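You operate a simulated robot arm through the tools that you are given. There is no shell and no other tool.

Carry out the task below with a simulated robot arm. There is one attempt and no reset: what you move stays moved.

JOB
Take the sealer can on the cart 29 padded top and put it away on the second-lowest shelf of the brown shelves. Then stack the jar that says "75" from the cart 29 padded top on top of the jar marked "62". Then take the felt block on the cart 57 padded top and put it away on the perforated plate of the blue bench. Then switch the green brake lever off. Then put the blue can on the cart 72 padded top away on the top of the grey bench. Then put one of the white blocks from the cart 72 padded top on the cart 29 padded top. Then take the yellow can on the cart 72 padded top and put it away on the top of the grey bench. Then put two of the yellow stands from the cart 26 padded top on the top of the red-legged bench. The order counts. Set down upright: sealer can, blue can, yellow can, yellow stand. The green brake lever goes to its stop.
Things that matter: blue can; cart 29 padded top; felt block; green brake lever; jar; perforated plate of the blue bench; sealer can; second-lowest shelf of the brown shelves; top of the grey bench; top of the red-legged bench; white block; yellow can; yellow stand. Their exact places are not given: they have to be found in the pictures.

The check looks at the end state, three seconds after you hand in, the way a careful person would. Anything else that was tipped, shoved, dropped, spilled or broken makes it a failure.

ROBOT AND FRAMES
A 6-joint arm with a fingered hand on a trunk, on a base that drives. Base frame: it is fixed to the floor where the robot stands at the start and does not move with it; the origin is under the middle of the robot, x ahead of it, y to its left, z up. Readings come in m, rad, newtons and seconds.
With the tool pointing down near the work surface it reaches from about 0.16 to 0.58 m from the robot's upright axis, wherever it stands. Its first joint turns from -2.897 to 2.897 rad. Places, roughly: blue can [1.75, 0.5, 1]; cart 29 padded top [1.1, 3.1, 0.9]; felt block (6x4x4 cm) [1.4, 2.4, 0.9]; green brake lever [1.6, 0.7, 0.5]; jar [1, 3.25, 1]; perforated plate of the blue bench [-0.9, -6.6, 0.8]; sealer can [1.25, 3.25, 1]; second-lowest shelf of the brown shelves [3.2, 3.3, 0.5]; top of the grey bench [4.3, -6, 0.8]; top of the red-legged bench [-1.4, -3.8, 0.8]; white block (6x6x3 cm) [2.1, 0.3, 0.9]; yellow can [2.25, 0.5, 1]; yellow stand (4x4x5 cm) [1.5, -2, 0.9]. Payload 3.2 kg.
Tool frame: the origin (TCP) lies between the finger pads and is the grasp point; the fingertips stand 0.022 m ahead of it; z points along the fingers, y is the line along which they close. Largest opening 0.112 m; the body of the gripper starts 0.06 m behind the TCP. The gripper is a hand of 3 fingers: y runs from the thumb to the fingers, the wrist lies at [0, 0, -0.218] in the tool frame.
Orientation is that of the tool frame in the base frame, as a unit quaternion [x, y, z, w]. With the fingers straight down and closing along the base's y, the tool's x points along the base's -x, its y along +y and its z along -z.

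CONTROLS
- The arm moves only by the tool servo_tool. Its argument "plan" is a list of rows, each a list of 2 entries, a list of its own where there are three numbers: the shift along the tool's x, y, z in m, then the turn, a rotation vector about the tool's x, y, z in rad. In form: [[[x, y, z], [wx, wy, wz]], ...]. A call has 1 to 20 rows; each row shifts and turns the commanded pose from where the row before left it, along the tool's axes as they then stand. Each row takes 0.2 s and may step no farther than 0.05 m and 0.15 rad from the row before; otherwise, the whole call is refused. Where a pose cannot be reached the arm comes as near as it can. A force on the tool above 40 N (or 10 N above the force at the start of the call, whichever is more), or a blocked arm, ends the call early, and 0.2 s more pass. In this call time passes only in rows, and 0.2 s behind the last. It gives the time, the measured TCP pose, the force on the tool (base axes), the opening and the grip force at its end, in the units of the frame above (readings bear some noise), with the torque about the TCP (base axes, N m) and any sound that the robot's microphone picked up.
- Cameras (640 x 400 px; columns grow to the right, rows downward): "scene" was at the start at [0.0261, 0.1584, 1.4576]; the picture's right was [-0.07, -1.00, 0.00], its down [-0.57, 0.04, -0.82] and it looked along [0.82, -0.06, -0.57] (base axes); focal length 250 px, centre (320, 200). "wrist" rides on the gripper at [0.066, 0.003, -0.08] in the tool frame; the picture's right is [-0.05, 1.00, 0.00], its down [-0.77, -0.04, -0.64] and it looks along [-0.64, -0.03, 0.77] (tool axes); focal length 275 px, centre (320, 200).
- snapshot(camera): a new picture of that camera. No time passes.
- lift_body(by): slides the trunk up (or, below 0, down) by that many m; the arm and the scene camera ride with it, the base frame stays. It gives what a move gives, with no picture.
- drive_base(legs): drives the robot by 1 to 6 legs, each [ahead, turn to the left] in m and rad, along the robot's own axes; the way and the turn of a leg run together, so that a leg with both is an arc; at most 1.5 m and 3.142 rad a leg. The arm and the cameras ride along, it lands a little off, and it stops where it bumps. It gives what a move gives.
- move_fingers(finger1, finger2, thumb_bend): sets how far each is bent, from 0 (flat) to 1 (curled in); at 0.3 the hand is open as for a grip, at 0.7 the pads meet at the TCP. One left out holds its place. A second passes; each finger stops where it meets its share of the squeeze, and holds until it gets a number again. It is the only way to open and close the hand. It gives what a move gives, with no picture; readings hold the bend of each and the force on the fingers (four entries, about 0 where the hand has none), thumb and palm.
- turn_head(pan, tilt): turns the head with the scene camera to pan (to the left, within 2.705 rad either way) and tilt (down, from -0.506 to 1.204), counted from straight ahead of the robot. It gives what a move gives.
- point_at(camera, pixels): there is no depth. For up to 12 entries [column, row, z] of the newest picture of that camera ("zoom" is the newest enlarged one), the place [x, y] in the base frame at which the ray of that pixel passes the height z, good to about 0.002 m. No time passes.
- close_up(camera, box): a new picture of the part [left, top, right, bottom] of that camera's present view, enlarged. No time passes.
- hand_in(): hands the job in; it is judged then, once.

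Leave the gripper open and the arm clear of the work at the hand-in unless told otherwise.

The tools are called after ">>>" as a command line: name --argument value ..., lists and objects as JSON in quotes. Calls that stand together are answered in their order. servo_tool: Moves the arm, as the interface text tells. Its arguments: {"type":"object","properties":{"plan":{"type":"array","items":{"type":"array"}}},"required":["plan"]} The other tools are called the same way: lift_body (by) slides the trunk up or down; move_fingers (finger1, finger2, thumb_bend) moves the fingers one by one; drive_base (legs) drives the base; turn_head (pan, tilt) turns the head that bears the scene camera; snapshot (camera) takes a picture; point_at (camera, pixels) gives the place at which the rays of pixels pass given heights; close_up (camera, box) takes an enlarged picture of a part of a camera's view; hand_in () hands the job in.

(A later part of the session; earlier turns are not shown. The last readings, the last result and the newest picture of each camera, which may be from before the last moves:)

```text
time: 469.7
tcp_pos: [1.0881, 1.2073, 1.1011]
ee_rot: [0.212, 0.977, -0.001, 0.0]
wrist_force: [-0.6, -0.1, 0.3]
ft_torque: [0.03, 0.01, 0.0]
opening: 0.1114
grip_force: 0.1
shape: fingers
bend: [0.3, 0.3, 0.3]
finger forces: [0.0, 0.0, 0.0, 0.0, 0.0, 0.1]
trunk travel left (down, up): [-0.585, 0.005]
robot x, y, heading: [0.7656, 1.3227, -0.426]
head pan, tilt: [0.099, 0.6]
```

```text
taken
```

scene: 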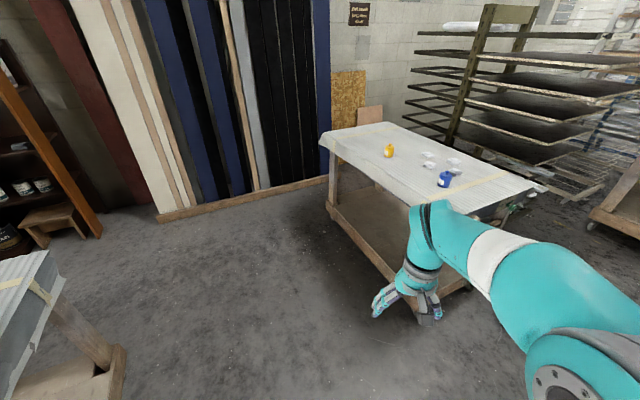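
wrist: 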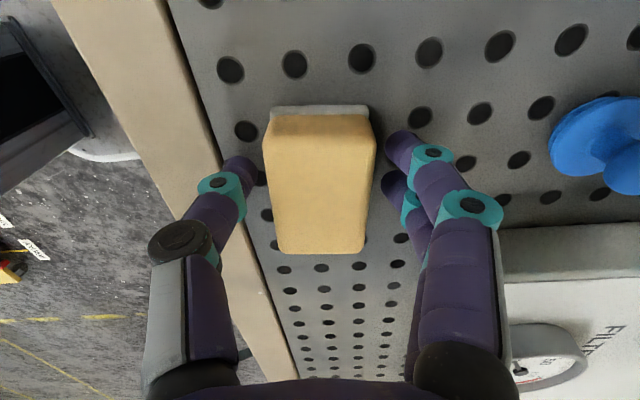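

>>> drive_base --legs '[[0, 0.52], [0.85, 0], [0, -1.55]]'

>>> turn_head --pan 0.0 --tilt 0.8

>>> snapshot --camera "scene"

>>> snapshot --camera "wrist"

```text
time: 479.5
tcp_pos: [1.6605, 1.0627, 1.1006]
ee_rot: [0.677, 0.736, -0.002, 0.0]
wrist_force: [0.3, -0.4, -0.8]
ft_torque: [0.0, 0.02, -0.02]
opening: 0.1112
grip_force: 0.0
shape: fingers
bend: [0.3, 0.3, 0.3]
finger forces: [0.0, 0.0, 0.1, 0.1, 0.1, 0.0]
trunk travel left (down, up): [-0.585, 0.005]
robot x, y, heading: [1.6079, 1.3973, -1.487]
head pan, tilt: [0.099, 0.6]
```

```text
time: 480.2
tcp_pos: [1.6614, 1.0622, 1.1009]
ee_rot: [0.678, 0.735, -0.001, -0.001]
wrist_force: [0.0, -0.4, 0.6]
ft_torque: [0.02, 0.0, 0.01]
opening: 0.1112
grip_force: 0.2
shape: fingers
bend: [0.3, 0.3, 0.3]
finger forces: [0.1, 0.0, 0.1, 0.0, 0.0, 0.1]
trunk travel left (down, up): [-0.585, 0.005]
robot x, y, heading: [1.6032, 1.3967, -1.487]
head pan, tilt: [0.0, 0.799]
```

```text
taken
```

scene: 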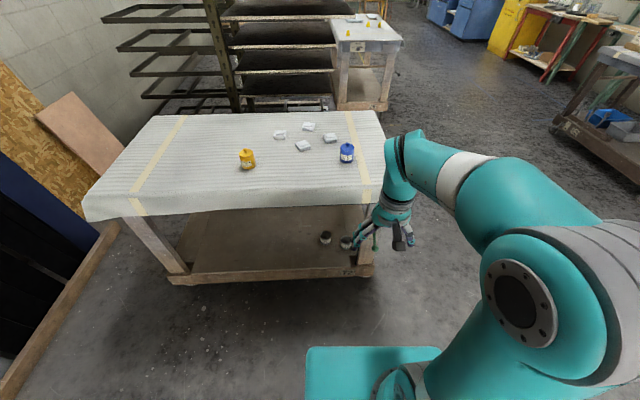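

```text
taken
```

wrist: 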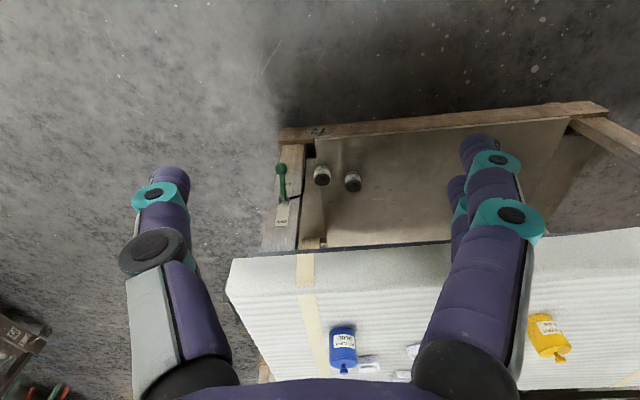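

I see the green lever on cart 72's near right leg (wrist view around (282,180)). I zoom in.

>>> close_up --camera "wrist" --box '[240, 130, 340, 250]'

>>> close_up --camera "scene" --box '[320, 190, 420, 290]'

```text
3.33 times, centred on (290, 190) of wrist
```

zoom: 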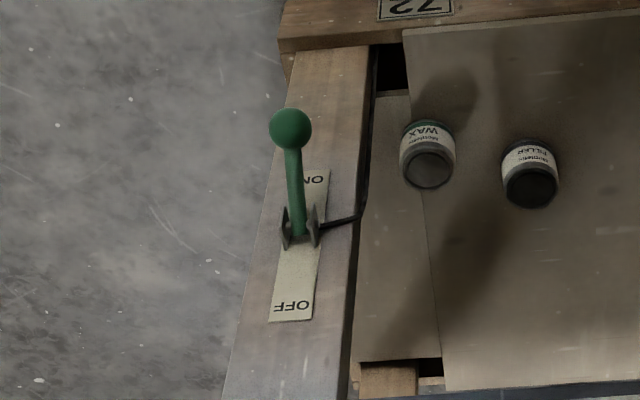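

```text
4.00 times, centred on (370, 240) of scene
```

zoom: 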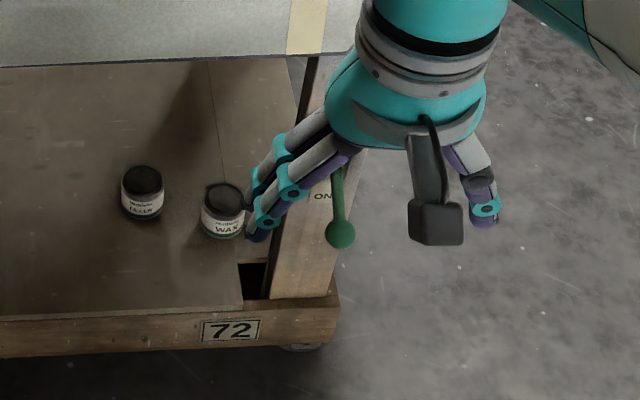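

>>> point_at --camera "scene" --pixels '[[375, 248, 0.4], [375, 248, 0.45], [375, 248, 0.5], [375, 248, 0.55], [373.8, 231.3, 0.5], [373.8, 231.3, 0.55]]'

>>> point_at --camera "wrist" --pixels '[[281.3, 168.4, 0.4], [281.3, 168.4, 0.45], [281.3, 168.4, 0.5], [281.3, 168.4, 0.55], [283.7, 200, 0.5], [283.7, 200, 0.55], [281, 222, 0.5], [281, 222, 0.6], [286, 185, 0.5]]'

```text
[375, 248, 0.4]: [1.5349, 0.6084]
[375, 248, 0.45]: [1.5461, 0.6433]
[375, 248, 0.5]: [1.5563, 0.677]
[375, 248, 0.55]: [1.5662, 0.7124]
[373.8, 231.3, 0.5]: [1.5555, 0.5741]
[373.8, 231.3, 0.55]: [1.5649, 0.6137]
```

```text
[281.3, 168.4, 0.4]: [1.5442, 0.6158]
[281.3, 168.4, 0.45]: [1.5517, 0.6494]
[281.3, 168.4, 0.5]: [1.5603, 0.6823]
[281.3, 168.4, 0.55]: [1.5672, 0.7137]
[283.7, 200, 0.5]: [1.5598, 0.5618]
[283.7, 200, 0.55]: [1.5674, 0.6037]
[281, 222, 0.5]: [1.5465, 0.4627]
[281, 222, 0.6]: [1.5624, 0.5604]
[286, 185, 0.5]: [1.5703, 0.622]
```

I lower the trunk to view the lever from a lower height and triangulate.

>>> lift_body --by -0.4

>>> snapshot --camera "wrist"

>>> turn_head --pan -0.1 --tilt 0.7

>>> snapshot --camera "scene"

```text
time: 484.1
tcp_pos: [1.66, 1.0638, 0.7008]
ee_rot: [0.678, 0.735, -0.002, 0.0]
wrist_force: [0.0, -0.1, 0.2]
ft_torque: [-0.04, 0.0, 0.0]
opening: 0.1112
grip_force: 0.1
shape: fingers
bend: [0.3, 0.3, 0.3]
finger forces: [0.0, 0.1, 0.0, 0.0, 0.1, 0.0]
trunk travel left (down, up): [-0.185, 0.405]
robot x, y, heading: [1.6047, 1.3987, -1.486]
head pan, tilt: [0.0, 0.799]
```

```text
taken
```

wrist: 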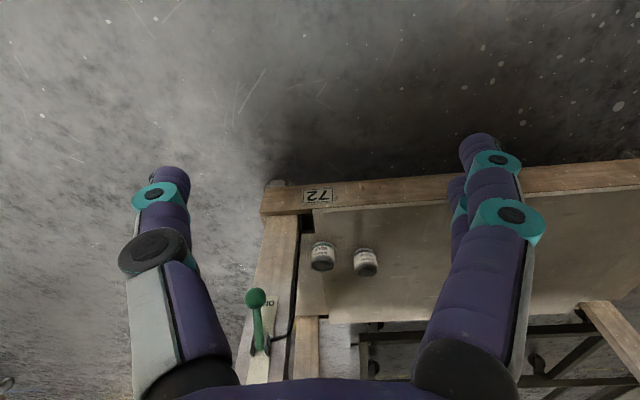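

```text
time: 484.7
tcp_pos: [1.6607, 1.0643, 0.7008]
ee_rot: [0.679, 0.734, -0.001, 0.0]
wrist_force: [0.4, 0.2, -0.9]
ft_torque: [-0.01, 0.02, -0.01]
opening: 0.1112
grip_force: 0.1
shape: fingers
bend: [0.3, 0.3, 0.3]
finger forces: [0.0, 0.1, 0.0, 0.1, 0.0, 0.0]
trunk travel left (down, up): [-0.185, 0.405]
robot x, y, heading: [1.6032, 1.3975, -1.487]
head pan, tilt: [-0.099, 0.7]
```

```text
taken
```

scene: 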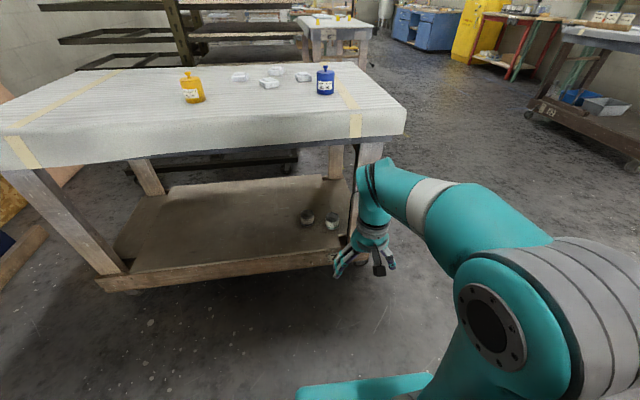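

>>> point_at --camera "wrist" --pixels '[[255.5, 297.5, 0.5], [255.5, 297.5, 0.52], [255.5, 297.5, 0.54], [255.5, 297.5, 0.56], [255.5, 297.5, 0.58], [260, 350, 0.56], [260, 350, 0.6], [260, 350, 0.64]]'

>>> close_up --camera "wrist" --box '[210, 270, 310, 390]'

```text
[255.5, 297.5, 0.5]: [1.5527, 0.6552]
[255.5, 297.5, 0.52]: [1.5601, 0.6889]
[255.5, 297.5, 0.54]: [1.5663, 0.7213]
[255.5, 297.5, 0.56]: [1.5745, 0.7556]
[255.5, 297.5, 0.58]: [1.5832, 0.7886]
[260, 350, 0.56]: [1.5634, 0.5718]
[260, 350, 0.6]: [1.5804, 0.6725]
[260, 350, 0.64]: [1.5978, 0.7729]
```

```text
3.33 times, centred on (260, 330) of wrist
```

zoom: 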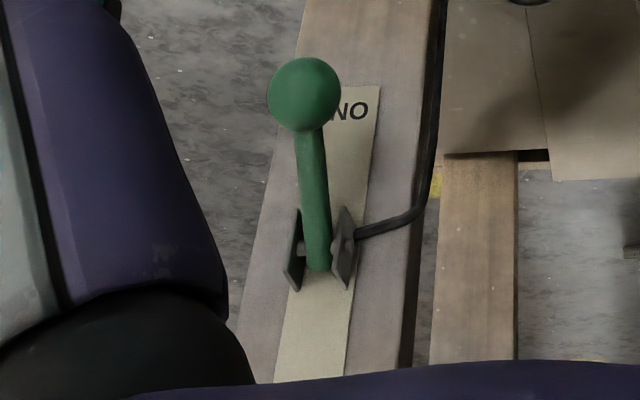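

Ball at about (1.562, 0.70, 0.527), pivot near (1.566, 0.63, 0.58); ON is the lower label, OFF the upper. So the lever must be pushed up from below to its stop. I move the hand to (1.555, 0.86, 0.62) and pitch it horizontal.

>>> servo_tool --plan '[[[-0.0324, -0.0205, 0.0133], [0, 0, 0]], [[-0.0324, -0.0205, 0.0133], [0, 0, 0]], [[-0.0324, -0.0205, 0.0133], [0, 0, 0]], [[-0.0324, -0.0205, 0.0133], [0, 0, 0]], [[-0.0324, -0.0205, 0.0133], [0, 0, 0]], [[-0.0324, -0.0205, 0.0133], [0, 0, 0]], [[0, 0, 0], [0, 0, 0]]]'

>>> servo_tool --plan '[[[0, 0, 0], [0, -0.1428, 0]], [[0, 0, 0], [0, -0.1428, 0]], [[0, 0, 0], [0, -0.1428, 0]], [[0, 0, 0], [0, -0.1428, 0]], [[0, 0, 0], [0, -0.1428, 0]], [[0, 0, 0], [0, -0.1428, 0]], [[0, 0, 0], [0, -0.1428, 0]], [[0, 0, 0], [0, -0.1428, 0]], [[0, 0, 0], [0, -0.1428, 0]], [[0, 0, 0], [0, -0.1428, 0]], [[0, 0, 0], [0, -0.1428, 0]], [[0, 0, 0], [0, 0, 0]]]'

>>> move_fingers --finger1 0.7 --finger2 0.7 --thumb_bend 0.7

>>> snapshot --camera "wrist"

>>> snapshot --camera "scene"

```text
time: 486.3
tcp_pos: [1.5532, 0.8604, 0.6225]
ee_rot: [0.677, 0.736, -0.001, 0.0]
wrist_force: [0.3, 0.9, -0.1]
ft_torque: [0.02, 0.01, -0.03]
opening: 0.1114
grip_force: 0.0
shape: fingers
bend: [0.3, 0.3, 0.3]
finger forces: [0.0, 0.0, 0.0, 0.0, 0.0, 0.0]
trunk travel left (down, up): [-0.185, 0.405]
robot x, y, heading: [1.6032, 1.3974, -1.488]
head pan, tilt: [-0.099, 0.7]
```

```text
time: 488.9
tcp_pos: [1.5401, 0.7799, 0.7743]
ee_rot: [0.618, 0.591, -0.408, 0.319]
wrist_force: [-0.3, 0.1, 0.5]
ft_torque: [-0.01, 0.01, 0.05]
opening: 0.1114
grip_force: 0.0
shape: fingers
bend: [0.3, 0.3, 0.3]
finger forces: [0.0, 0.0, 0.0, 0.0, 0.0, 0.0]
out of reach, approached as far as the arm can: row 5, 6, 7, 8, 9, 10, 11
trunk travel left (down, up): [-0.185, 0.405]
robot x, y, heading: [1.6017, 1.3991, -1.49]
head pan, tilt: [-0.099, 0.7]
```

```text
time: 489.9
tcp_pos: [1.5398, 0.7803, 0.7749]
ee_rot: [0.618, 0.591, -0.409, 0.319]
wrist_force: [0.1, 0.0, 0.5]
ft_torque: [0.01, -0.02, -0.02]
opening: 0.0028
grip_force: 0.0
shape: fingers
bend: [0.7, 0.7, 0.7]
finger forces: [0.1, 0.0, 0.1, 0.0, 0.0, 0.1]
trunk travel left (down, up): [-0.185, 0.405]
robot x, y, heading: [1.604, 1.3983, -1.491]
head pan, tilt: [-0.099, 0.7]
```

```text
taken
```

wrist: 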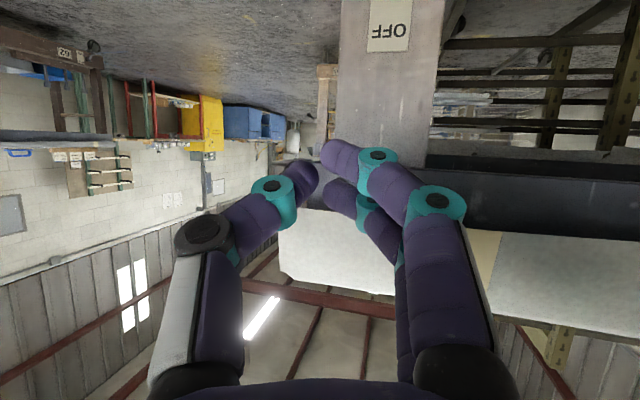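

```text
taken
```

scene: 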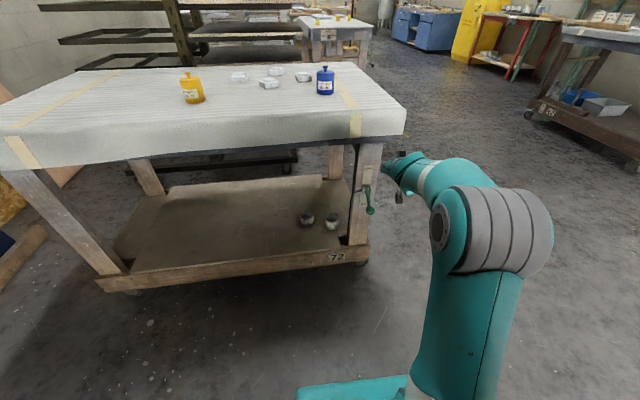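

A fully horizontal hand is out of reach this close. Instead I'll pinch the ball with the hand pitched 45°. I open the fingers and re-orient.

>>> servo_tool --plan '[[[0, 0, -0.04], [-0.065, 0.098, -0.012]], [[0, 0, -0.04], [-0.065, 0.098, -0.012]], [[0, 0, 0], [-0.065, 0.098, -0.012]], [[0, 0, 0], [0, 0, 0]]]'

>>> move_fingers --finger1 0.4 --finger2 0.4 --thumb_bend 0.4

>>> snapshot --camera "wrist"

>>> close_up --camera "scene" --box '[320, 130, 440, 280]'

```text
time: 490.9
tcp_pos: [1.5486, 0.8464, 0.8135]
ee_rot: [0.626, 0.68, -0.26, 0.28]
wrist_force: [0.2, -0.3, -0.9]
ft_torque: [-0.01, -0.01, -0.03]
opening: 0.0026
grip_force: 0.1
shape: fingers
bend: [0.7, 0.7, 0.7]
finger forces: [0.0, 0.1, 0.0, 0.1, 0.0, 0.0]
trunk travel left (down, up): [-0.185, 0.405]
robot x, y, heading: [1.6049, 1.3986, -1.489]
head pan, tilt: [-0.099, 0.7]
```

```text
time: 491.9
tcp_pos: [1.5475, 0.8473, 0.8142]
ee_rot: [0.626, 0.68, -0.259, 0.281]
wrist_force: [-0.2, 0.1, -0.1]
ft_torque: [0.0, 0.01, -0.01]
opening: 0.0831
grip_force: 0.0
shape: fingers
bend: [0.4, 0.4, 0.4]
finger forces: [0.0, 0.1, 0.1, 0.1, 0.0, 0.0]
trunk travel left (down, up): [-0.185, 0.405]
robot x, y, heading: [1.6059, 1.3977, -1.491]
head pan, tilt: [-0.099, 0.7]
```

```text
taken
```

wrist: 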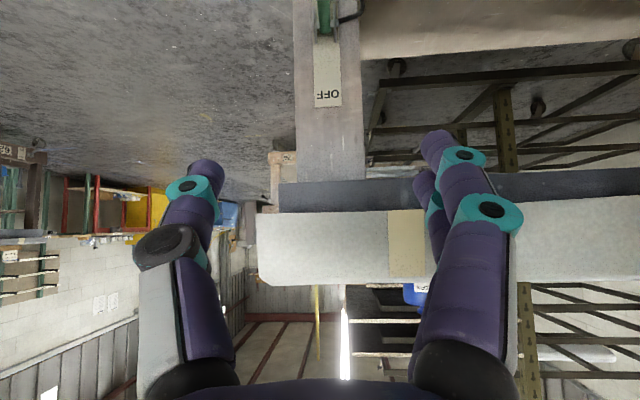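

```text
2.67 times, centred on (380, 205) of scene
```

zoom: 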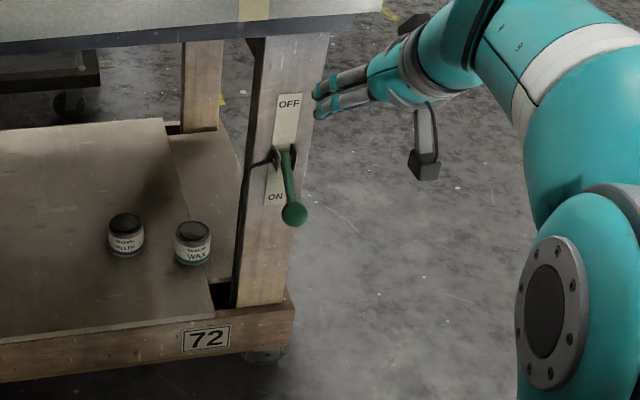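

>>> point_at --camera "zoom" --pixels '[[294, 214, 0.5], [294, 214, 0.527], [294, 214, 0.55], [282, 155, 0.58], [290, 100, 0.65], [275, 195, 0.5]]'

```text
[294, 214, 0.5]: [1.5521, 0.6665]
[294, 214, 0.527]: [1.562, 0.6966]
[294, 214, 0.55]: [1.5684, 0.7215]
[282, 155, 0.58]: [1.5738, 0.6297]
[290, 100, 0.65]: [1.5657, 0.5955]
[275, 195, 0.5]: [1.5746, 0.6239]
```

Confirmed ball position. I go to a pre-grasp point 12 cm short of the ball.

>>> servo_tool --plan '[[[0.0194, 0.0005, 0.0371], [0, 0, 0]], [[0.0194, 0.0005, 0.0371], [0, 0, 0]], [[0.0194, 0.0005, 0.0371], [0, 0, 0]], [[0.0194, 0.0005, 0.0371], [0, 0, 0]], [[0.0194, 0.0005, 0.0371], [0, 0, 0]], [[0, 0, 0], [0, 0, 0]]]'

>>> snapshot --camera "wrist"

>>> close_up --camera "scene" --box '[320, 130, 440, 280]'

```text
time: 493.3
tcp_pos: [1.5568, 0.7833, 0.6196]
ee_rot: [0.628, 0.68, -0.257, 0.278]
wrist_force: [0.2, 0.2, 0.3]
ft_torque: [0.0, 0.0, 0.01]
opening: 0.0832
grip_force: 0.0
shape: fingers
bend: [0.4, 0.4, 0.4]
finger forces: [0.1, 0.0, 0.0, 0.0, 0.1, 0.0]
out of reach, approached as far as the arm can: row 5
trunk travel left (down, up): [-0.185, 0.405]
robot x, y, heading: [1.6016, 1.3963, -1.487]
head pan, tilt: [-0.099, 0.7]
```

```text
taken
```

wrist: 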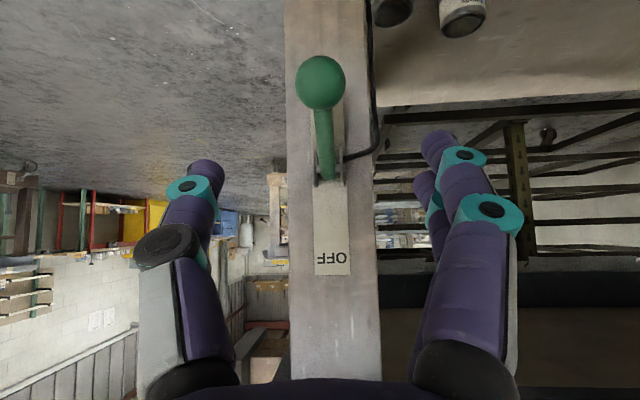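

```text
2.67 times, centred on (380, 205) of scene
```

zoom: 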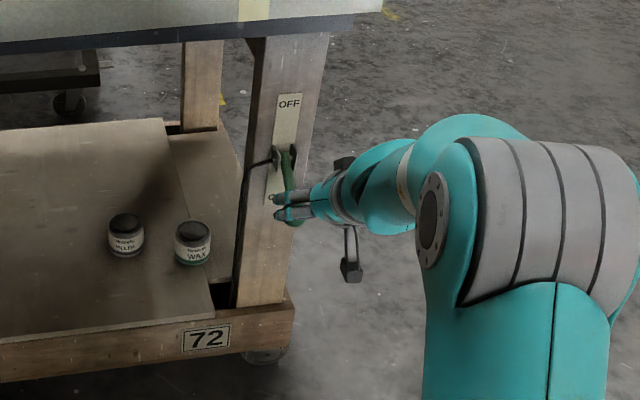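

The lower limit is the arm's posture; I raise the hand 10 cm and lower the trunk 0.18 m instead.

>>> servo_tool --plan '[[[-0.02, 0, -0.04], [0, 0, 0]], [[-0.03, 0, -0.035], [0, 0, 0]], [[-0.02, 0, -0.03], [0, 0, 0]], [[0, 0, 0], [0, 0, 0]]]'

>>> lift_body --by -0.18

>>> snapshot --camera "wrist"

```text
time: 494.3
tcp_pos: [1.5526, 0.8048, 0.7439]
ee_rot: [0.627, 0.679, -0.261, 0.281]
wrist_force: [-0.9, -0.5, -1.0]
ft_torque: [0.02, -0.04, -0.01]
opening: 0.0835
grip_force: 0.2
shape: fingers
bend: [0.4, 0.4, 0.4]
finger forces: [0.1, 0.0, 0.1, 0.0, 0.0, 0.0]
trunk travel left (down, up): [-0.185, 0.405]
robot x, y, heading: [1.6063, 1.3971, -1.488]
head pan, tilt: [-0.099, 0.7]
```

```text
time: 496.3
tcp_pos: [1.5536, 0.8052, 0.5635]
ee_rot: [0.626, 0.679, -0.261, 0.281]
wrist_force: [1.3, -0.7, -0.4]
ft_torque: [0.0, 0.01, 0.04]
opening: 0.0833
grip_force: 0.1
shape: fingers
bend: [0.4, 0.4, 0.4]
finger forces: [0.0, 0.0, 0.0, 0.0, 0.0, 0.0]
trunk travel left (down, up): [-0.005, 0.585]
robot x, y, heading: [1.6068, 1.3986, -1.49]
head pan, tilt: [-0.099, 0.7]
```

```text
taken
```

wrist: 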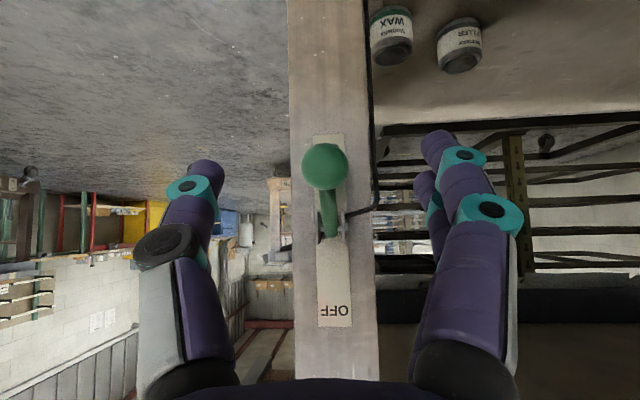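

The ball is aligned laterally. I advance so that the ball lies between the pads.

>>> servo_tool --plan '[[[-0.0127, 0.0005, 0.0256], [0, 0, 0]], [[-0.0127, 0.0005, 0.0256], [0, 0, 0]], [[-0.0127, 0, 0.0256], [0, 0, 0]], [[-0.0127, 0, 0.0256], [0, 0, 0]], [[0, 0, 0], [0, 0, 0]]]'

>>> snapshot --camera "wrist"

>>> close_up --camera "scene" --box '[320, 60, 440, 210]'

```text
time: 497.5
tcp_pos: [1.5643, 0.6922, 0.5284]
ee_rot: [0.627, 0.679, -0.26, 0.281]
wrist_force: [0.3, -0.6, 0.1]
ft_torque: [0.0, 0.03, 0.0]
opening: 0.083
grip_force: 0.1
shape: fingers
bend: [0.4, 0.4, 0.4]
finger forces: [0.1, 0.0, 0.0, 0.0, 0.0, 0.0]
trunk travel left (down, up): [-0.005, 0.585]
robot x, y, heading: [1.6039, 1.3986, -1.491]
head pan, tilt: [-0.099, 0.7]
```

```text
taken
```

wrist: 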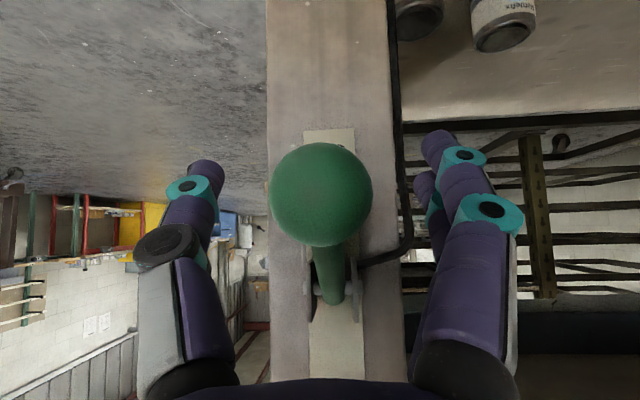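

```text
2.67 times, centred on (380, 135) of scene
```

zoom: 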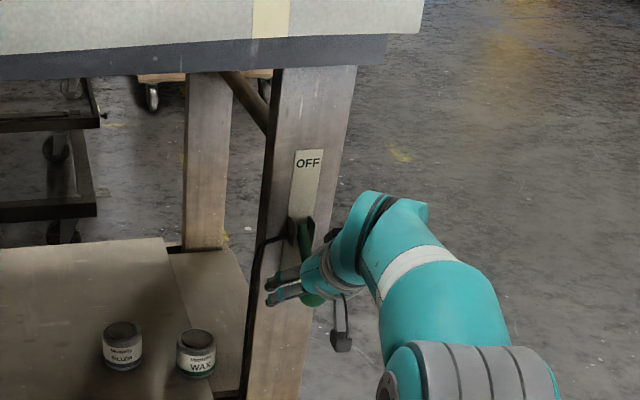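

The ball is centred at the TCP. I pinch it.

>>> move_fingers --finger1 0.7 --finger2 0.7 --thumb_bend 0.7

>>> snapshot --camera "wrist"

```text
time: 498.5
tcp_pos: [1.5626, 0.6928, 0.5294]
ee_rot: [0.627, 0.679, -0.26, 0.28]
wrist_force: [-4.4, -2.5, 0.2]
ft_torque: [-0.01, -0.02, 0.02]
opening: 0.0145
grip_force: 5.8
shape: fingers
bend: [0.66, 0.69, 0.67]
finger forces: [2.7, 0.5, 0.0, 0.0, 8.3, 0.0]
trunk travel left (down, up): [-0.005, 0.585]
robot x, y, heading: [1.6072, 1.3988, -1.488]
head pan, tilt: [-0.099, 0.7]
```

```text
taken
```

wrist: 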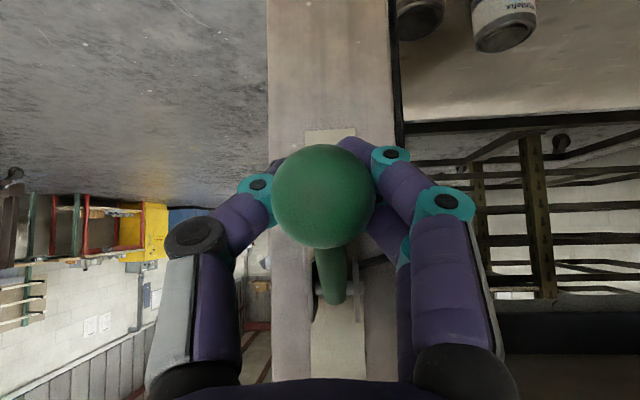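

The fingers cage the rod and ball. I move the ball along its arc around the pivot, first half.

>>> servo_tool --plan '[[[-0.0043, 0, -0.0186], [0, 0, 0]], [[-0.0081, 0, -0.0163], [0, 0, 0]], [[-0.0105, 0, -0.0129], [0, 0, 0]], [[0, 0, 0], [0, 0, 0]]]'

>>> snapshot --camera "wrist"

>>> close_up --camera "scene" --box '[320, 60, 440, 210]'

```text
time: 499.5
tcp_pos: [1.5621, 0.7125, 0.5767]
ee_rot: [0.627, 0.68, -0.259, 0.28]
wrist_force: [1.1, -5.1, -0.2]
ft_torque: [0.05, 0.03, 0.11]
opening: 0.0126
grip_force: 6.4
shape: fingers
bend: [0.67, 0.65, 0.67]
finger forces: [2.7, 5.7, 0.0, 0.1, 5.6, 0.0]
trunk travel left (down, up): [-0.005, 0.585]
robot x, y, heading: [1.6066, 1.397, -1.483]
head pan, tilt: [-0.099, 0.7]
```

```text
taken
```

wrist: 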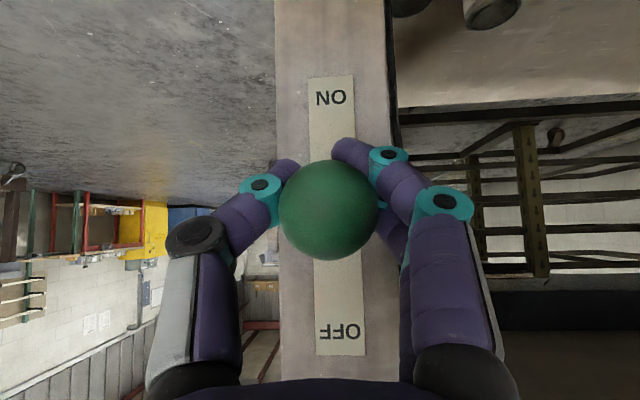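

```text
2.67 times, centred on (380, 135) of scene
```

zoom: 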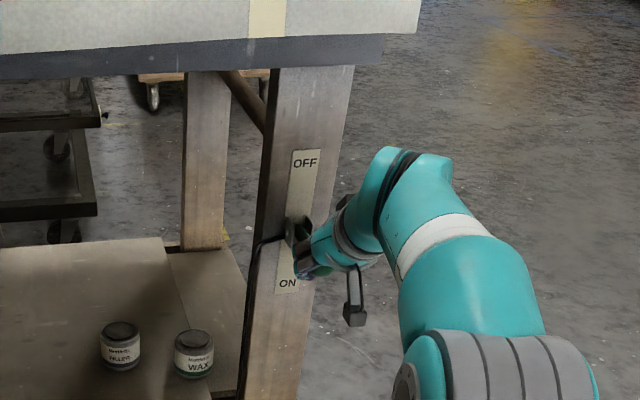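

The lever follows. I continue the arc upward to the stop.

>>> servo_tool --plan '[[[-0.0129, 0, -0.0105], [0, 0, 0]], [[-0.0163, 0, -0.0081], [0, 0, 0]], [[-0.0177, 0, -0.0042], [0, 0, 0]], [[0, 0, 0], [0, 0, 0]]]'

>>> snapshot --camera "wrist"

```text
time: 500.5
tcp_pos: [1.5635, 0.6946, 0.6222]
ee_rot: [0.627, 0.679, -0.259, 0.279]
wrist_force: [-1.5, 1.4, -0.8]
ft_torque: [0.02, 0.07, 0.05]
opening: 0.0154
grip_force: 8.6
shape: fingers
bend: [0.65, 0.66, 0.67]
finger forces: [8.7, 1.9, 0.0, 0.0, 6.5, 0.0]
trunk travel left (down, up): [-0.005, 0.585]
robot x, y, heading: [1.6043, 1.3968, -1.49]
head pan, tilt: [-0.099, 0.7]
```

```text
taken
```

wrist: 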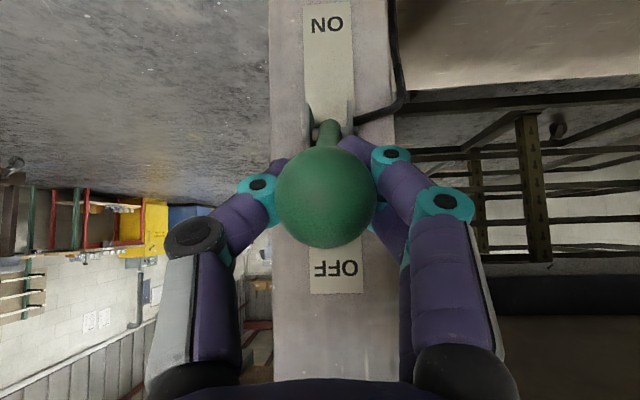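

No stop felt yet. I continue in small steps watching the force.

>>> servo_tool --plan '[[[-0.0083, 0, -0.0009], [0, 0, 0]], [[-0.0083, 0, -0.0009], [0, 0, 0]], [[0, 0, 0], [0, 0, 0]]]'

>>> snapshot --camera "wrist"

>>> close_up --camera "scene" --box '[320, 60, 440, 210]'

```text
time: 501.3
tcp_pos: [1.5628, 0.6921, 0.6298]
ee_rot: [0.627, 0.678, -0.261, 0.281]
wrist_force: [0.3, -4.9, -0.5]
ft_torque: [-0.06, 0.06, -0.01]
opening: 0.0171
grip_force: 6.1
shape: fingers
bend: [0.62, 0.7, 0.68]
finger forces: [6.7, 0.1, 0.0, 0.0, 5.1, 0.1]
out of reach, approached as far as the arm can: row 2
trunk travel left (down, up): [-0.005, 0.585]
robot x, y, heading: [1.6025, 1.3953, -1.49]
head pan, tilt: [-0.099, 0.7]
```

```text
taken
```

wrist: 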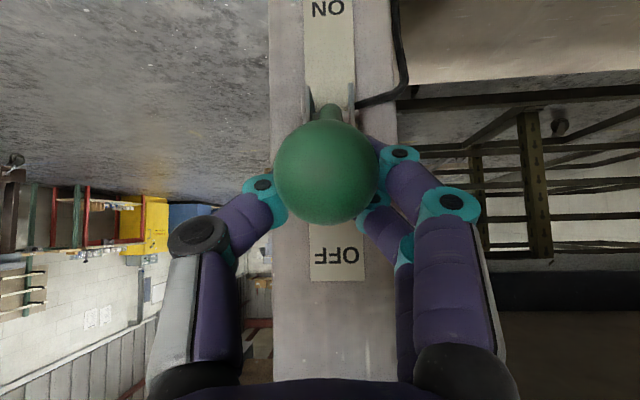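

```text
2.67 times, centred on (380, 135) of scene
```

zoom: 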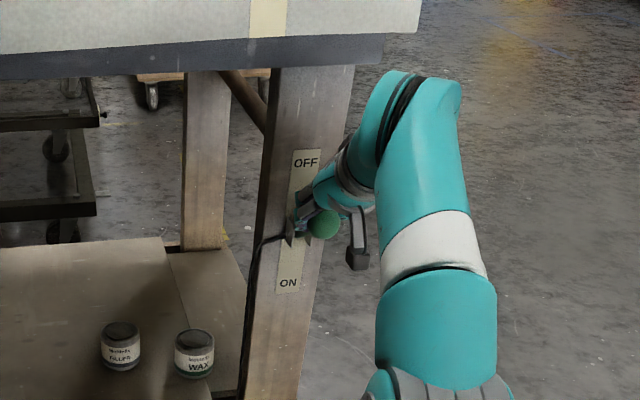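

The pinch slid while the lever stayed near +33°; either it's the stop or slip. I open, back off, and look at the lever.

>>> move_fingers --finger1 0.4 --finger2 0.4 --thumb_bend 0.4

>>> servo_tool --plan '[[[0, 0, -0.03], [0, 0, 0]], [[0, 0, -0.03], [0, 0, 0]], [[0.02, 0, -0.03], [0, 0, 0]], [[0.03, 0, 0], [0, 0, 0]], [[0, 0, 0], [0, 0, 0]]]'

>>> snapshot --camera "wrist"

>>> close_up --camera "scene" --box '[320, 60, 440, 210]'

```text
time: 502.3
tcp_pos: [1.5634, 0.691, 0.6318]
ee_rot: [0.627, 0.678, -0.261, 0.28]
wrist_force: [0.4, 0.3, -1.4]
ft_torque: [0.01, -0.03, -0.01]
opening: 0.0832
grip_force: 0.0
shape: fingers
bend: [0.4, 0.4, 0.4]
finger forces: [0.0, 0.1, 0.0, 0.0, 0.0, 0.0]
trunk travel left (down, up): [-0.005, 0.585]
robot x, y, heading: [1.6015, 1.3974, -1.489]
head pan, tilt: [-0.099, 0.7]
```

```text
time: 503.5
tcp_pos: [1.556, 0.7933, 0.6608]
ee_rot: [0.626, 0.679, -0.261, 0.281]
wrist_force: [0.1, -0.1, -0.6]
ft_torque: [0.01, 0.01, 0.01]
opening: 0.0833
grip_force: 0.1
shape: fingers
bend: [0.4, 0.4, 0.4]
finger forces: [0.0, 0.1, 0.1, 0.1, 0.0, 0.1]
trunk travel left (down, up): [-0.005, 0.585]
robot x, y, heading: [1.608, 1.4007, -1.489]
head pan, tilt: [-0.099, 0.7]
```

```text
taken
```

wrist: 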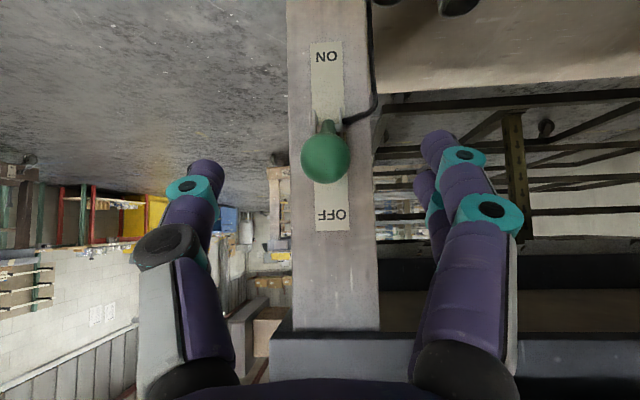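

```text
2.67 times, centred on (380, 135) of scene
```

zoom: 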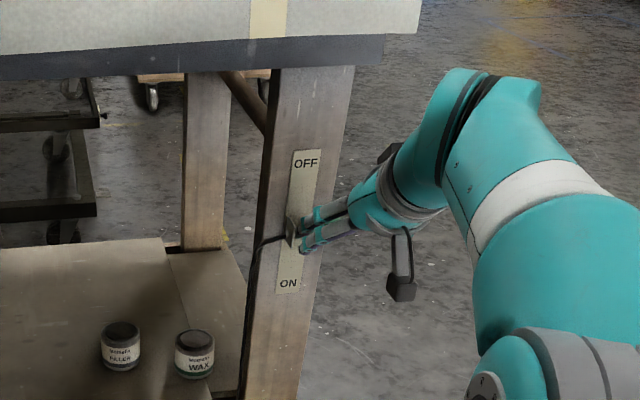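

>>> point_at --camera "wrist" --pixels '[[326, 159, 0.58], [326, 159, 0.6], [326, 159, 0.62], [326, 159, 0.64], [326, 128, 0.6]]'

```text
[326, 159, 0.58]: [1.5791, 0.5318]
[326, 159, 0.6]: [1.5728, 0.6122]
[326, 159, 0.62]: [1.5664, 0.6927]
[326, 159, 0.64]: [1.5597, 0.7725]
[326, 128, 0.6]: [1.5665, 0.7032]
```

The lever stands at about +30°. I close the fingers, go under the ball and push it along the tool's -x (up and inward).

>>> move_fingers --finger1 0.7 --finger2 0.7 --thumb_bend 0.7

>>> servo_tool --plan '[[[0.023, 0.003, 0], [0, 0, 0]], [[0, 0, 0.03], [0, 0, 0]], [[0, 0, 0.03], [0, 0, 0]], [[0, 0, 0.025], [0, 0, 0]], [[0, 0, 0], [0, 0, 0]]]'

>>> snapshot --camera "wrist"

>>> close_up --camera "scene" --box '[320, 60, 440, 210]'

```text
time: 504.5
tcp_pos: [1.5564, 0.7905, 0.6594]
ee_rot: [0.626, 0.679, -0.259, 0.281]
wrist_force: [-0.9, 0.0, 0.8]
ft_torque: [0.01, 0.01, -0.02]
opening: 0.0029
grip_force: 0.0
shape: fingers
bend: [0.7, 0.7, 0.7]
finger forces: [0.0, 0.0, 0.1, 0.1, 0.0, 0.1]
trunk travel left (down, up): [-0.005, 0.585]
robot x, y, heading: [1.6056, 1.3948, -1.492]
head pan, tilt: [-0.099, 0.7]
```

```text
time: 505.7
tcp_pos: [1.5604, 0.7457, 0.5843]
ee_rot: [0.627, 0.679, -0.26, 0.281]
wrist_force: [-0.1, -0.3, -0.2]
ft_torque: [-0.03, 0.04, -0.01]
opening: 0.0027
grip_force: 0.0
shape: fingers
bend: [0.7, 0.7, 0.7]
finger forces: [0.0, 0.1, 0.0, 0.0, 0.0, 0.0]
trunk travel left (down, up): [-0.005, 0.585]
robot x, y, heading: [1.6005, 1.3985, -1.488]
head pan, tilt: [-0.099, 0.7]
```

```text
taken
```

wrist: 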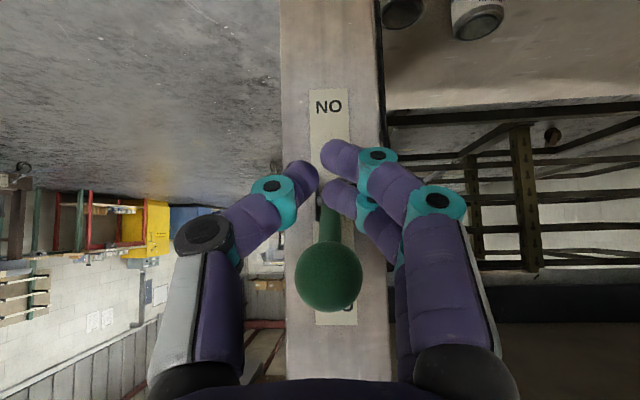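

```text
2.67 times, centred on (380, 135) of scene
```

zoom: 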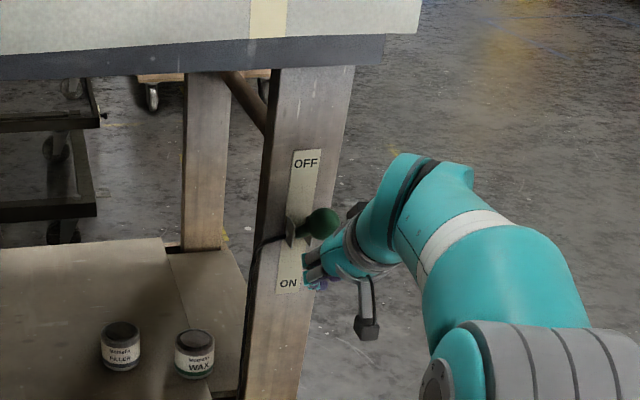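

The closed fingers sit beneath the ball. I push toward -x in small steps, checking the force.

>>> servo_tool --plan '[[[-0.01, 0.002, -0.005], [0, 0, 0]], [[-0.008, 0, 0], [0, 0, 0]], [[-0.006, 0, 0], [0, 0, 0]], [[0, 0, 0], [0, 0, 0]]]'

>>> servo_tool --plan '[[[-0.006, 0, 0], [0, 0, 0]], [[-0.006, 0, 0], [0, 0, 0]], [[0, 0, 0], [0, 0, 0]]]'

>>> snapshot --camera "wrist"

```text
time: 506.7
tcp_pos: [1.5624, 0.7342, 0.6042]
ee_rot: [0.626, 0.679, -0.26, 0.282]
wrist_force: [-0.2, 0.5, -0.3]
ft_torque: [-0.03, -0.03, 0.0]
opening: 0.003
grip_force: 0.1
shape: fingers
bend: [0.7, 0.7, 0.7]
finger forces: [0.0, 0.1, 0.1, 0.0, 0.0, 0.0]
trunk travel left (down, up): [-0.005, 0.585]
robot x, y, heading: [1.6049, 1.3976, -1.492]
head pan, tilt: [-0.099, 0.7]
```

```text
time: 507.5
tcp_pos: [1.5641, 0.725, 0.6087]
ee_rot: [0.628, 0.679, -0.258, 0.279]
wrist_force: [-2.8, 21.9, -23.1]
ft_torque: [0.44, 0.12, 0.06]
opening: 0.003
grip_force: 12.8
shape: fingers
bend: [0.7, 0.7, 0.7]
finger forces: [0.0, 25.8, 0.1, 0.0, 0.1, 0.0]
trunk travel left (down, up): [-0.005, 0.585]
robot x, y, heading: [1.6023, 1.3978, -1.485]
head pan, tilt: [-0.099, 0.7]
```

```text
taken
```

wrist: 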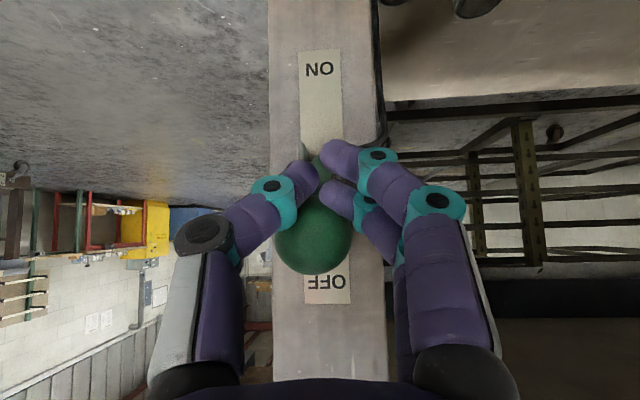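

A hard 32 N reaction shows the lever is at its stop. I back off and confirm the lever stays.

>>> servo_tool --plan '[[[0.02, 0, 0], [0, 0, 0]], [[0.025, 0, 0], [0, 0, 0]], [[0, 0, -0.04], [0, 0, 0]], [[0, 0, -0.04], [0, 0, 0]], [[-0.02, 0, -0.04], [0, 0, 0]], [[-0.03, 0, -0.03], [0, 0, 0]], [[0, 0, 0], [0, 0, 0]]]'

>>> snapshot --camera "wrist"

>>> close_up --camera "scene" --box '[320, 60, 440, 210]'

```text
time: 509.1
tcp_pos: [1.5561, 0.8278, 0.7169]
ee_rot: [0.626, 0.679, -0.261, 0.28]
wrist_force: [1.0, 0.4, 0.5]
ft_torque: [0.0, 0.0, 0.0]
opening: 0.0028
grip_force: 0.1
shape: fingers
bend: [0.7, 0.7, 0.7]
finger forces: [0.1, 0.1, 0.1, 0.0, 0.0, 0.0]
trunk travel left (down, up): [-0.005, 0.585]
robot x, y, heading: [1.6039, 1.4018, -1.489]
head pan, tilt: [-0.099, 0.7]
```

```text
taken
```

wrist: 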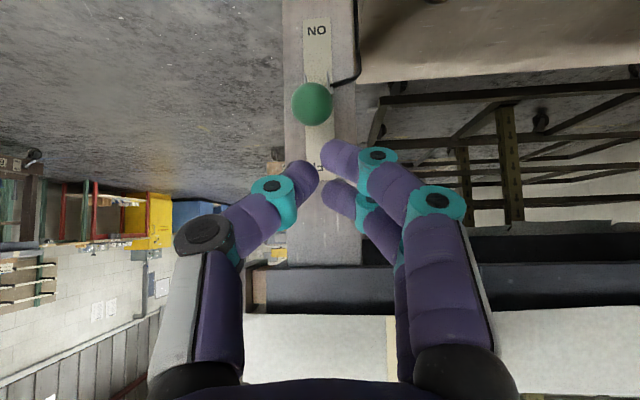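

```text
2.67 times, centred on (380, 135) of scene
```

zoom: 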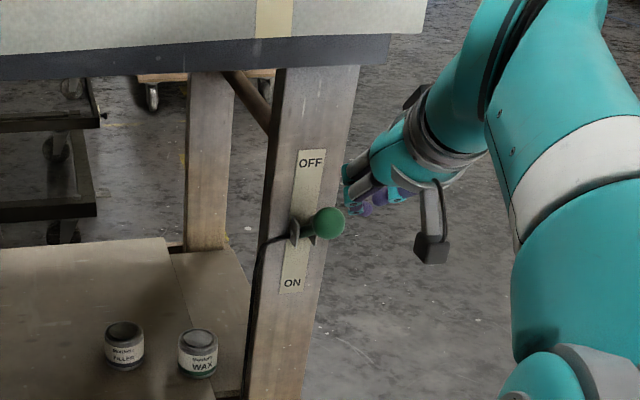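

>>> point_at --camera "zoom" --pixels '[[328, 222, 0.6], [328, 222, 0.63], [328, 222, 0.65], [311, 162, 0.68], [292, 283, 0.5]]'

>>> point_at --camera "wrist" --pixels '[[313, 104, 0.6], [313, 104, 0.62], [313, 104, 0.64], [313, 104, 0.66]]'

```text
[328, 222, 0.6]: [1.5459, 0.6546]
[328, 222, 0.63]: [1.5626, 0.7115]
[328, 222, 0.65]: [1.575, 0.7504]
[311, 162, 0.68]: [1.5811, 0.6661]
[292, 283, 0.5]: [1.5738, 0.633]
```

```text
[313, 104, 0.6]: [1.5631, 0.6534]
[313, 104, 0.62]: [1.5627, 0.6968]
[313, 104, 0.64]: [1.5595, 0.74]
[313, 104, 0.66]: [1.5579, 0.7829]
```

The lever is OFF at its stop. Next the blue can: I raise the trunk and straighten the hand.

>>> drive_base --legs '[[-0.12, 0]]'

>>> lift_body --by 0.4

>>> lift_body --by 0.1

>>> servo_tool --plan '[[[0.02, 0, -0.02], [0, 0.131, 0]], [[0.02, 0, -0.02], [0, 0.131, 0]], [[0, 0, 0], [0, 0.131, 0]], [[0, 0, 0], [0, 0.131, 0]], [[0, 0, 0], [0, 0.131, 0]], [[0, 0, 0], [0, 0.131, 0]], [[0, 0, 0], [0, 0, 0]]]'

>>> move_fingers --finger1 0.3 --finger2 0.3 --thumb_bend 0.3

>>> snapshot --camera "wrist"

>>> turn_head --pan 0.1 --tilt 0.75

>>> snapshot --camera "scene"

```text
time: 510.4
tcp_pos: [1.5485, 0.9491, 0.7176]
ee_rot: [0.627, 0.679, -0.26, 0.281]
wrist_force: [-0.5, -0.7, -0.5]
ft_torque: [-0.05, -0.02, 0.01]
opening: 0.0029
grip_force: 0.0
shape: fingers
bend: [0.7, 0.7, 0.7]
finger forces: [0.0, 0.0, 0.1, 0.0, 0.0, 0.1]
trunk travel left (down, up): [-0.005, 0.585]
robot x, y, heading: [1.5952, 1.5178, -1.49]
head pan, tilt: [-0.099, 0.7]
```

```text
time: 514.2
tcp_pos: [1.5479, 0.9486, 1.1172]
ee_rot: [0.627, 0.679, -0.26, 0.281]
wrist_force: [-0.1, -0.2, 0.2]
ft_torque: [0.01, 0.01, 0.01]
opening: 0.0027
grip_force: 0.0
shape: fingers
bend: [0.7, 0.7, 0.7]
finger forces: [0.1, 0.0, 0.0, 0.0, 0.0, 0.0]
trunk travel left (down, up): [-0.405, 0.185]
robot x, y, heading: [1.5959, 1.52, -1.487]
head pan, tilt: [-0.099, 0.7]
```

```text
time: 515.5
tcp_pos: [1.5481, 0.9477, 1.2169]
ee_rot: [0.626, 0.679, -0.26, 0.281]
wrist_force: [-0.2, -0.9, -0.3]
ft_torque: [0.0, 0.03, -0.01]
opening: 0.0029
grip_force: 0.0
shape: fingers
bend: [0.7, 0.7, 0.7]
finger forces: [0.0, 0.0, 0.1, 0.0, 0.1, 0.0]
trunk travel left (down, up): [-0.505, 0.085]
robot x, y, heading: [1.5921, 1.519, -1.485]
head pan, tilt: [-0.099, 0.7]
```

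```text
time: 517.1
tcp_pos: [1.5476, 1.0096, 1.2122]
ee_rot: [0.67, 0.729, -0.097, 0.1]
wrist_force: [1.1, 0.2, 0.0]
ft_torque: [0.01, 0.03, -0.02]
opening: 0.003
grip_force: 0.0
shape: fingers
bend: [0.7, 0.7, 0.7]
finger forces: [0.0, 0.0, 0.1, 0.0, 0.1, 0.0]
out of reach, approached as far as the arm can: row 4, 5, 6
trunk travel left (down, up): [-0.505, 0.085]
robot x, y, heading: [1.5934, 1.5191, -1.485]
head pan, tilt: [-0.099, 0.7]
```

```text
time: 518.1
tcp_pos: [1.5472, 1.0109, 1.212]
ee_rot: [0.67, 0.729, -0.097, 0.101]
wrist_force: [0.4, 0.0, -0.5]
ft_torque: [0.02, 0.0, 0.02]
opening: 0.111
grip_force: 0.0
shape: fingers
bend: [0.3, 0.3, 0.3]
finger forces: [0.0, 0.0, 0.0, 0.0, 0.0, 0.0]
trunk travel left (down, up): [-0.505, 0.085]
robot x, y, heading: [1.5966, 1.5198, -1.49]
head pan, tilt: [-0.099, 0.7]
```

```text
taken
```

wrist: 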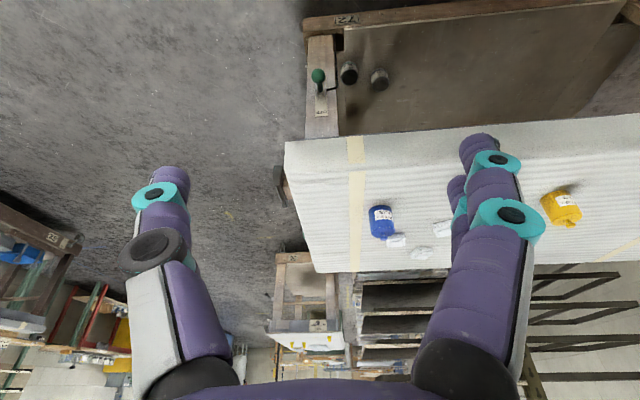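

```text
time: 518.9
tcp_pos: [1.547, 1.0104, 1.2112]
ee_rot: [0.67, 0.729, -0.098, 0.101]
wrist_force: [-0.1, 0.3, -1.0]
ft_torque: [-0.05, 0.0, -0.01]
opening: 0.1109
grip_force: 0.1
shape: fingers
bend: [0.3, 0.3, 0.3]
finger forces: [0.0, 0.0, 0.1, 0.1, 0.1, 0.0]
trunk travel left (down, up): [-0.505, 0.085]
robot x, y, heading: [1.5954, 1.5221, -1.489]
head pan, tilt: [0.099, 0.75]
```

```text
taken
```

scene: 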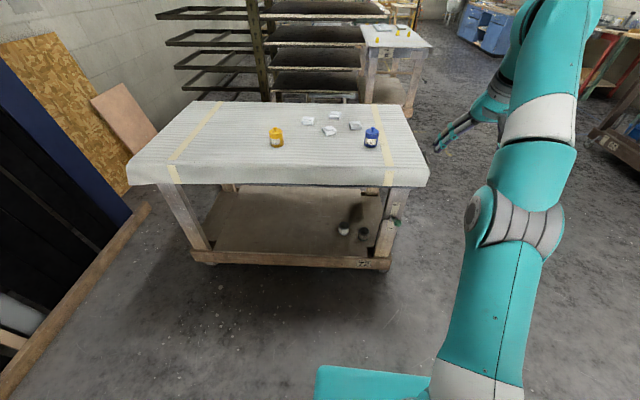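

>>> servo_tool --plan '[[[0.045, 0.01, 0.012], [0, 0, 0]], [[0.045, 0.01, 0.012], [0, 0, 0]], [[0.045, 0.01, 0.012], [0, 0, 0]], [[0.03, 0, 0], [0, 0.141, 0]], [[0, 0, 0], [0, 0.141, 0]], [[0, 0, 0], [0, 0, 0]]]'

>>> close_up --camera "scene" --box '[250, 100, 400, 170]'

>>> point_at --camera "scene" --pixels '[[371, 147, 0.9], [277, 146, 0.9], [308, 122, 0.9], [330, 131, 0.9], [335, 116, 0.9], [355, 127, 0.9], [370, 187, 0.88], [160, 182, 0.88]]'

```text
time: 520.3
tcp_pos: [1.5671, 1.1611, 1.1322]
ee_rot: [0.677, 0.736, -0.003, -0.002]
wrist_force: [-1.0, -0.5, -1.0]
ft_torque: [0.07, 0.0, -0.01]
opening: 0.1116
grip_force: 0.1
shape: fingers
bend: [0.3, 0.3, 0.3]
finger forces: [0.0, 0.0, 0.1, 0.1, 0.1, 0.0]
trunk travel left (down, up): [-0.505, 0.085]
robot x, y, heading: [1.5906, 1.5199, -1.488]
head pan, tilt: [0.099, 0.75]
```

```text
4.27 times, centred on (325, 135) of scene
```

zoom: 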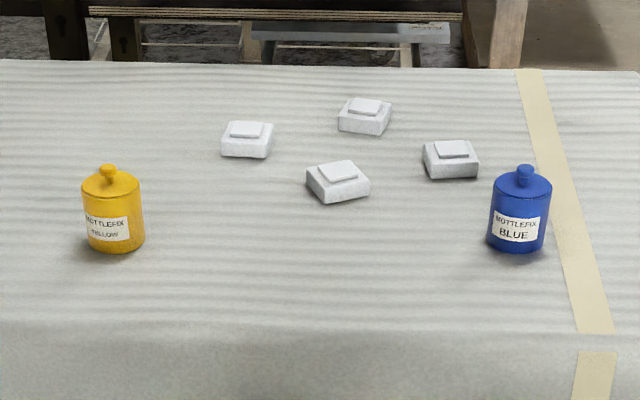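

```text
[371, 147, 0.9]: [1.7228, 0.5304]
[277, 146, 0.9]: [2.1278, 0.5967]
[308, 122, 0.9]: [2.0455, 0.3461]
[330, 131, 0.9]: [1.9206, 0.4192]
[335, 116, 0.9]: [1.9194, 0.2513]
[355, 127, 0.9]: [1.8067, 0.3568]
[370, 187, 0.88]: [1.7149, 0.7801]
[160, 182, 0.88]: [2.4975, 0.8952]
```

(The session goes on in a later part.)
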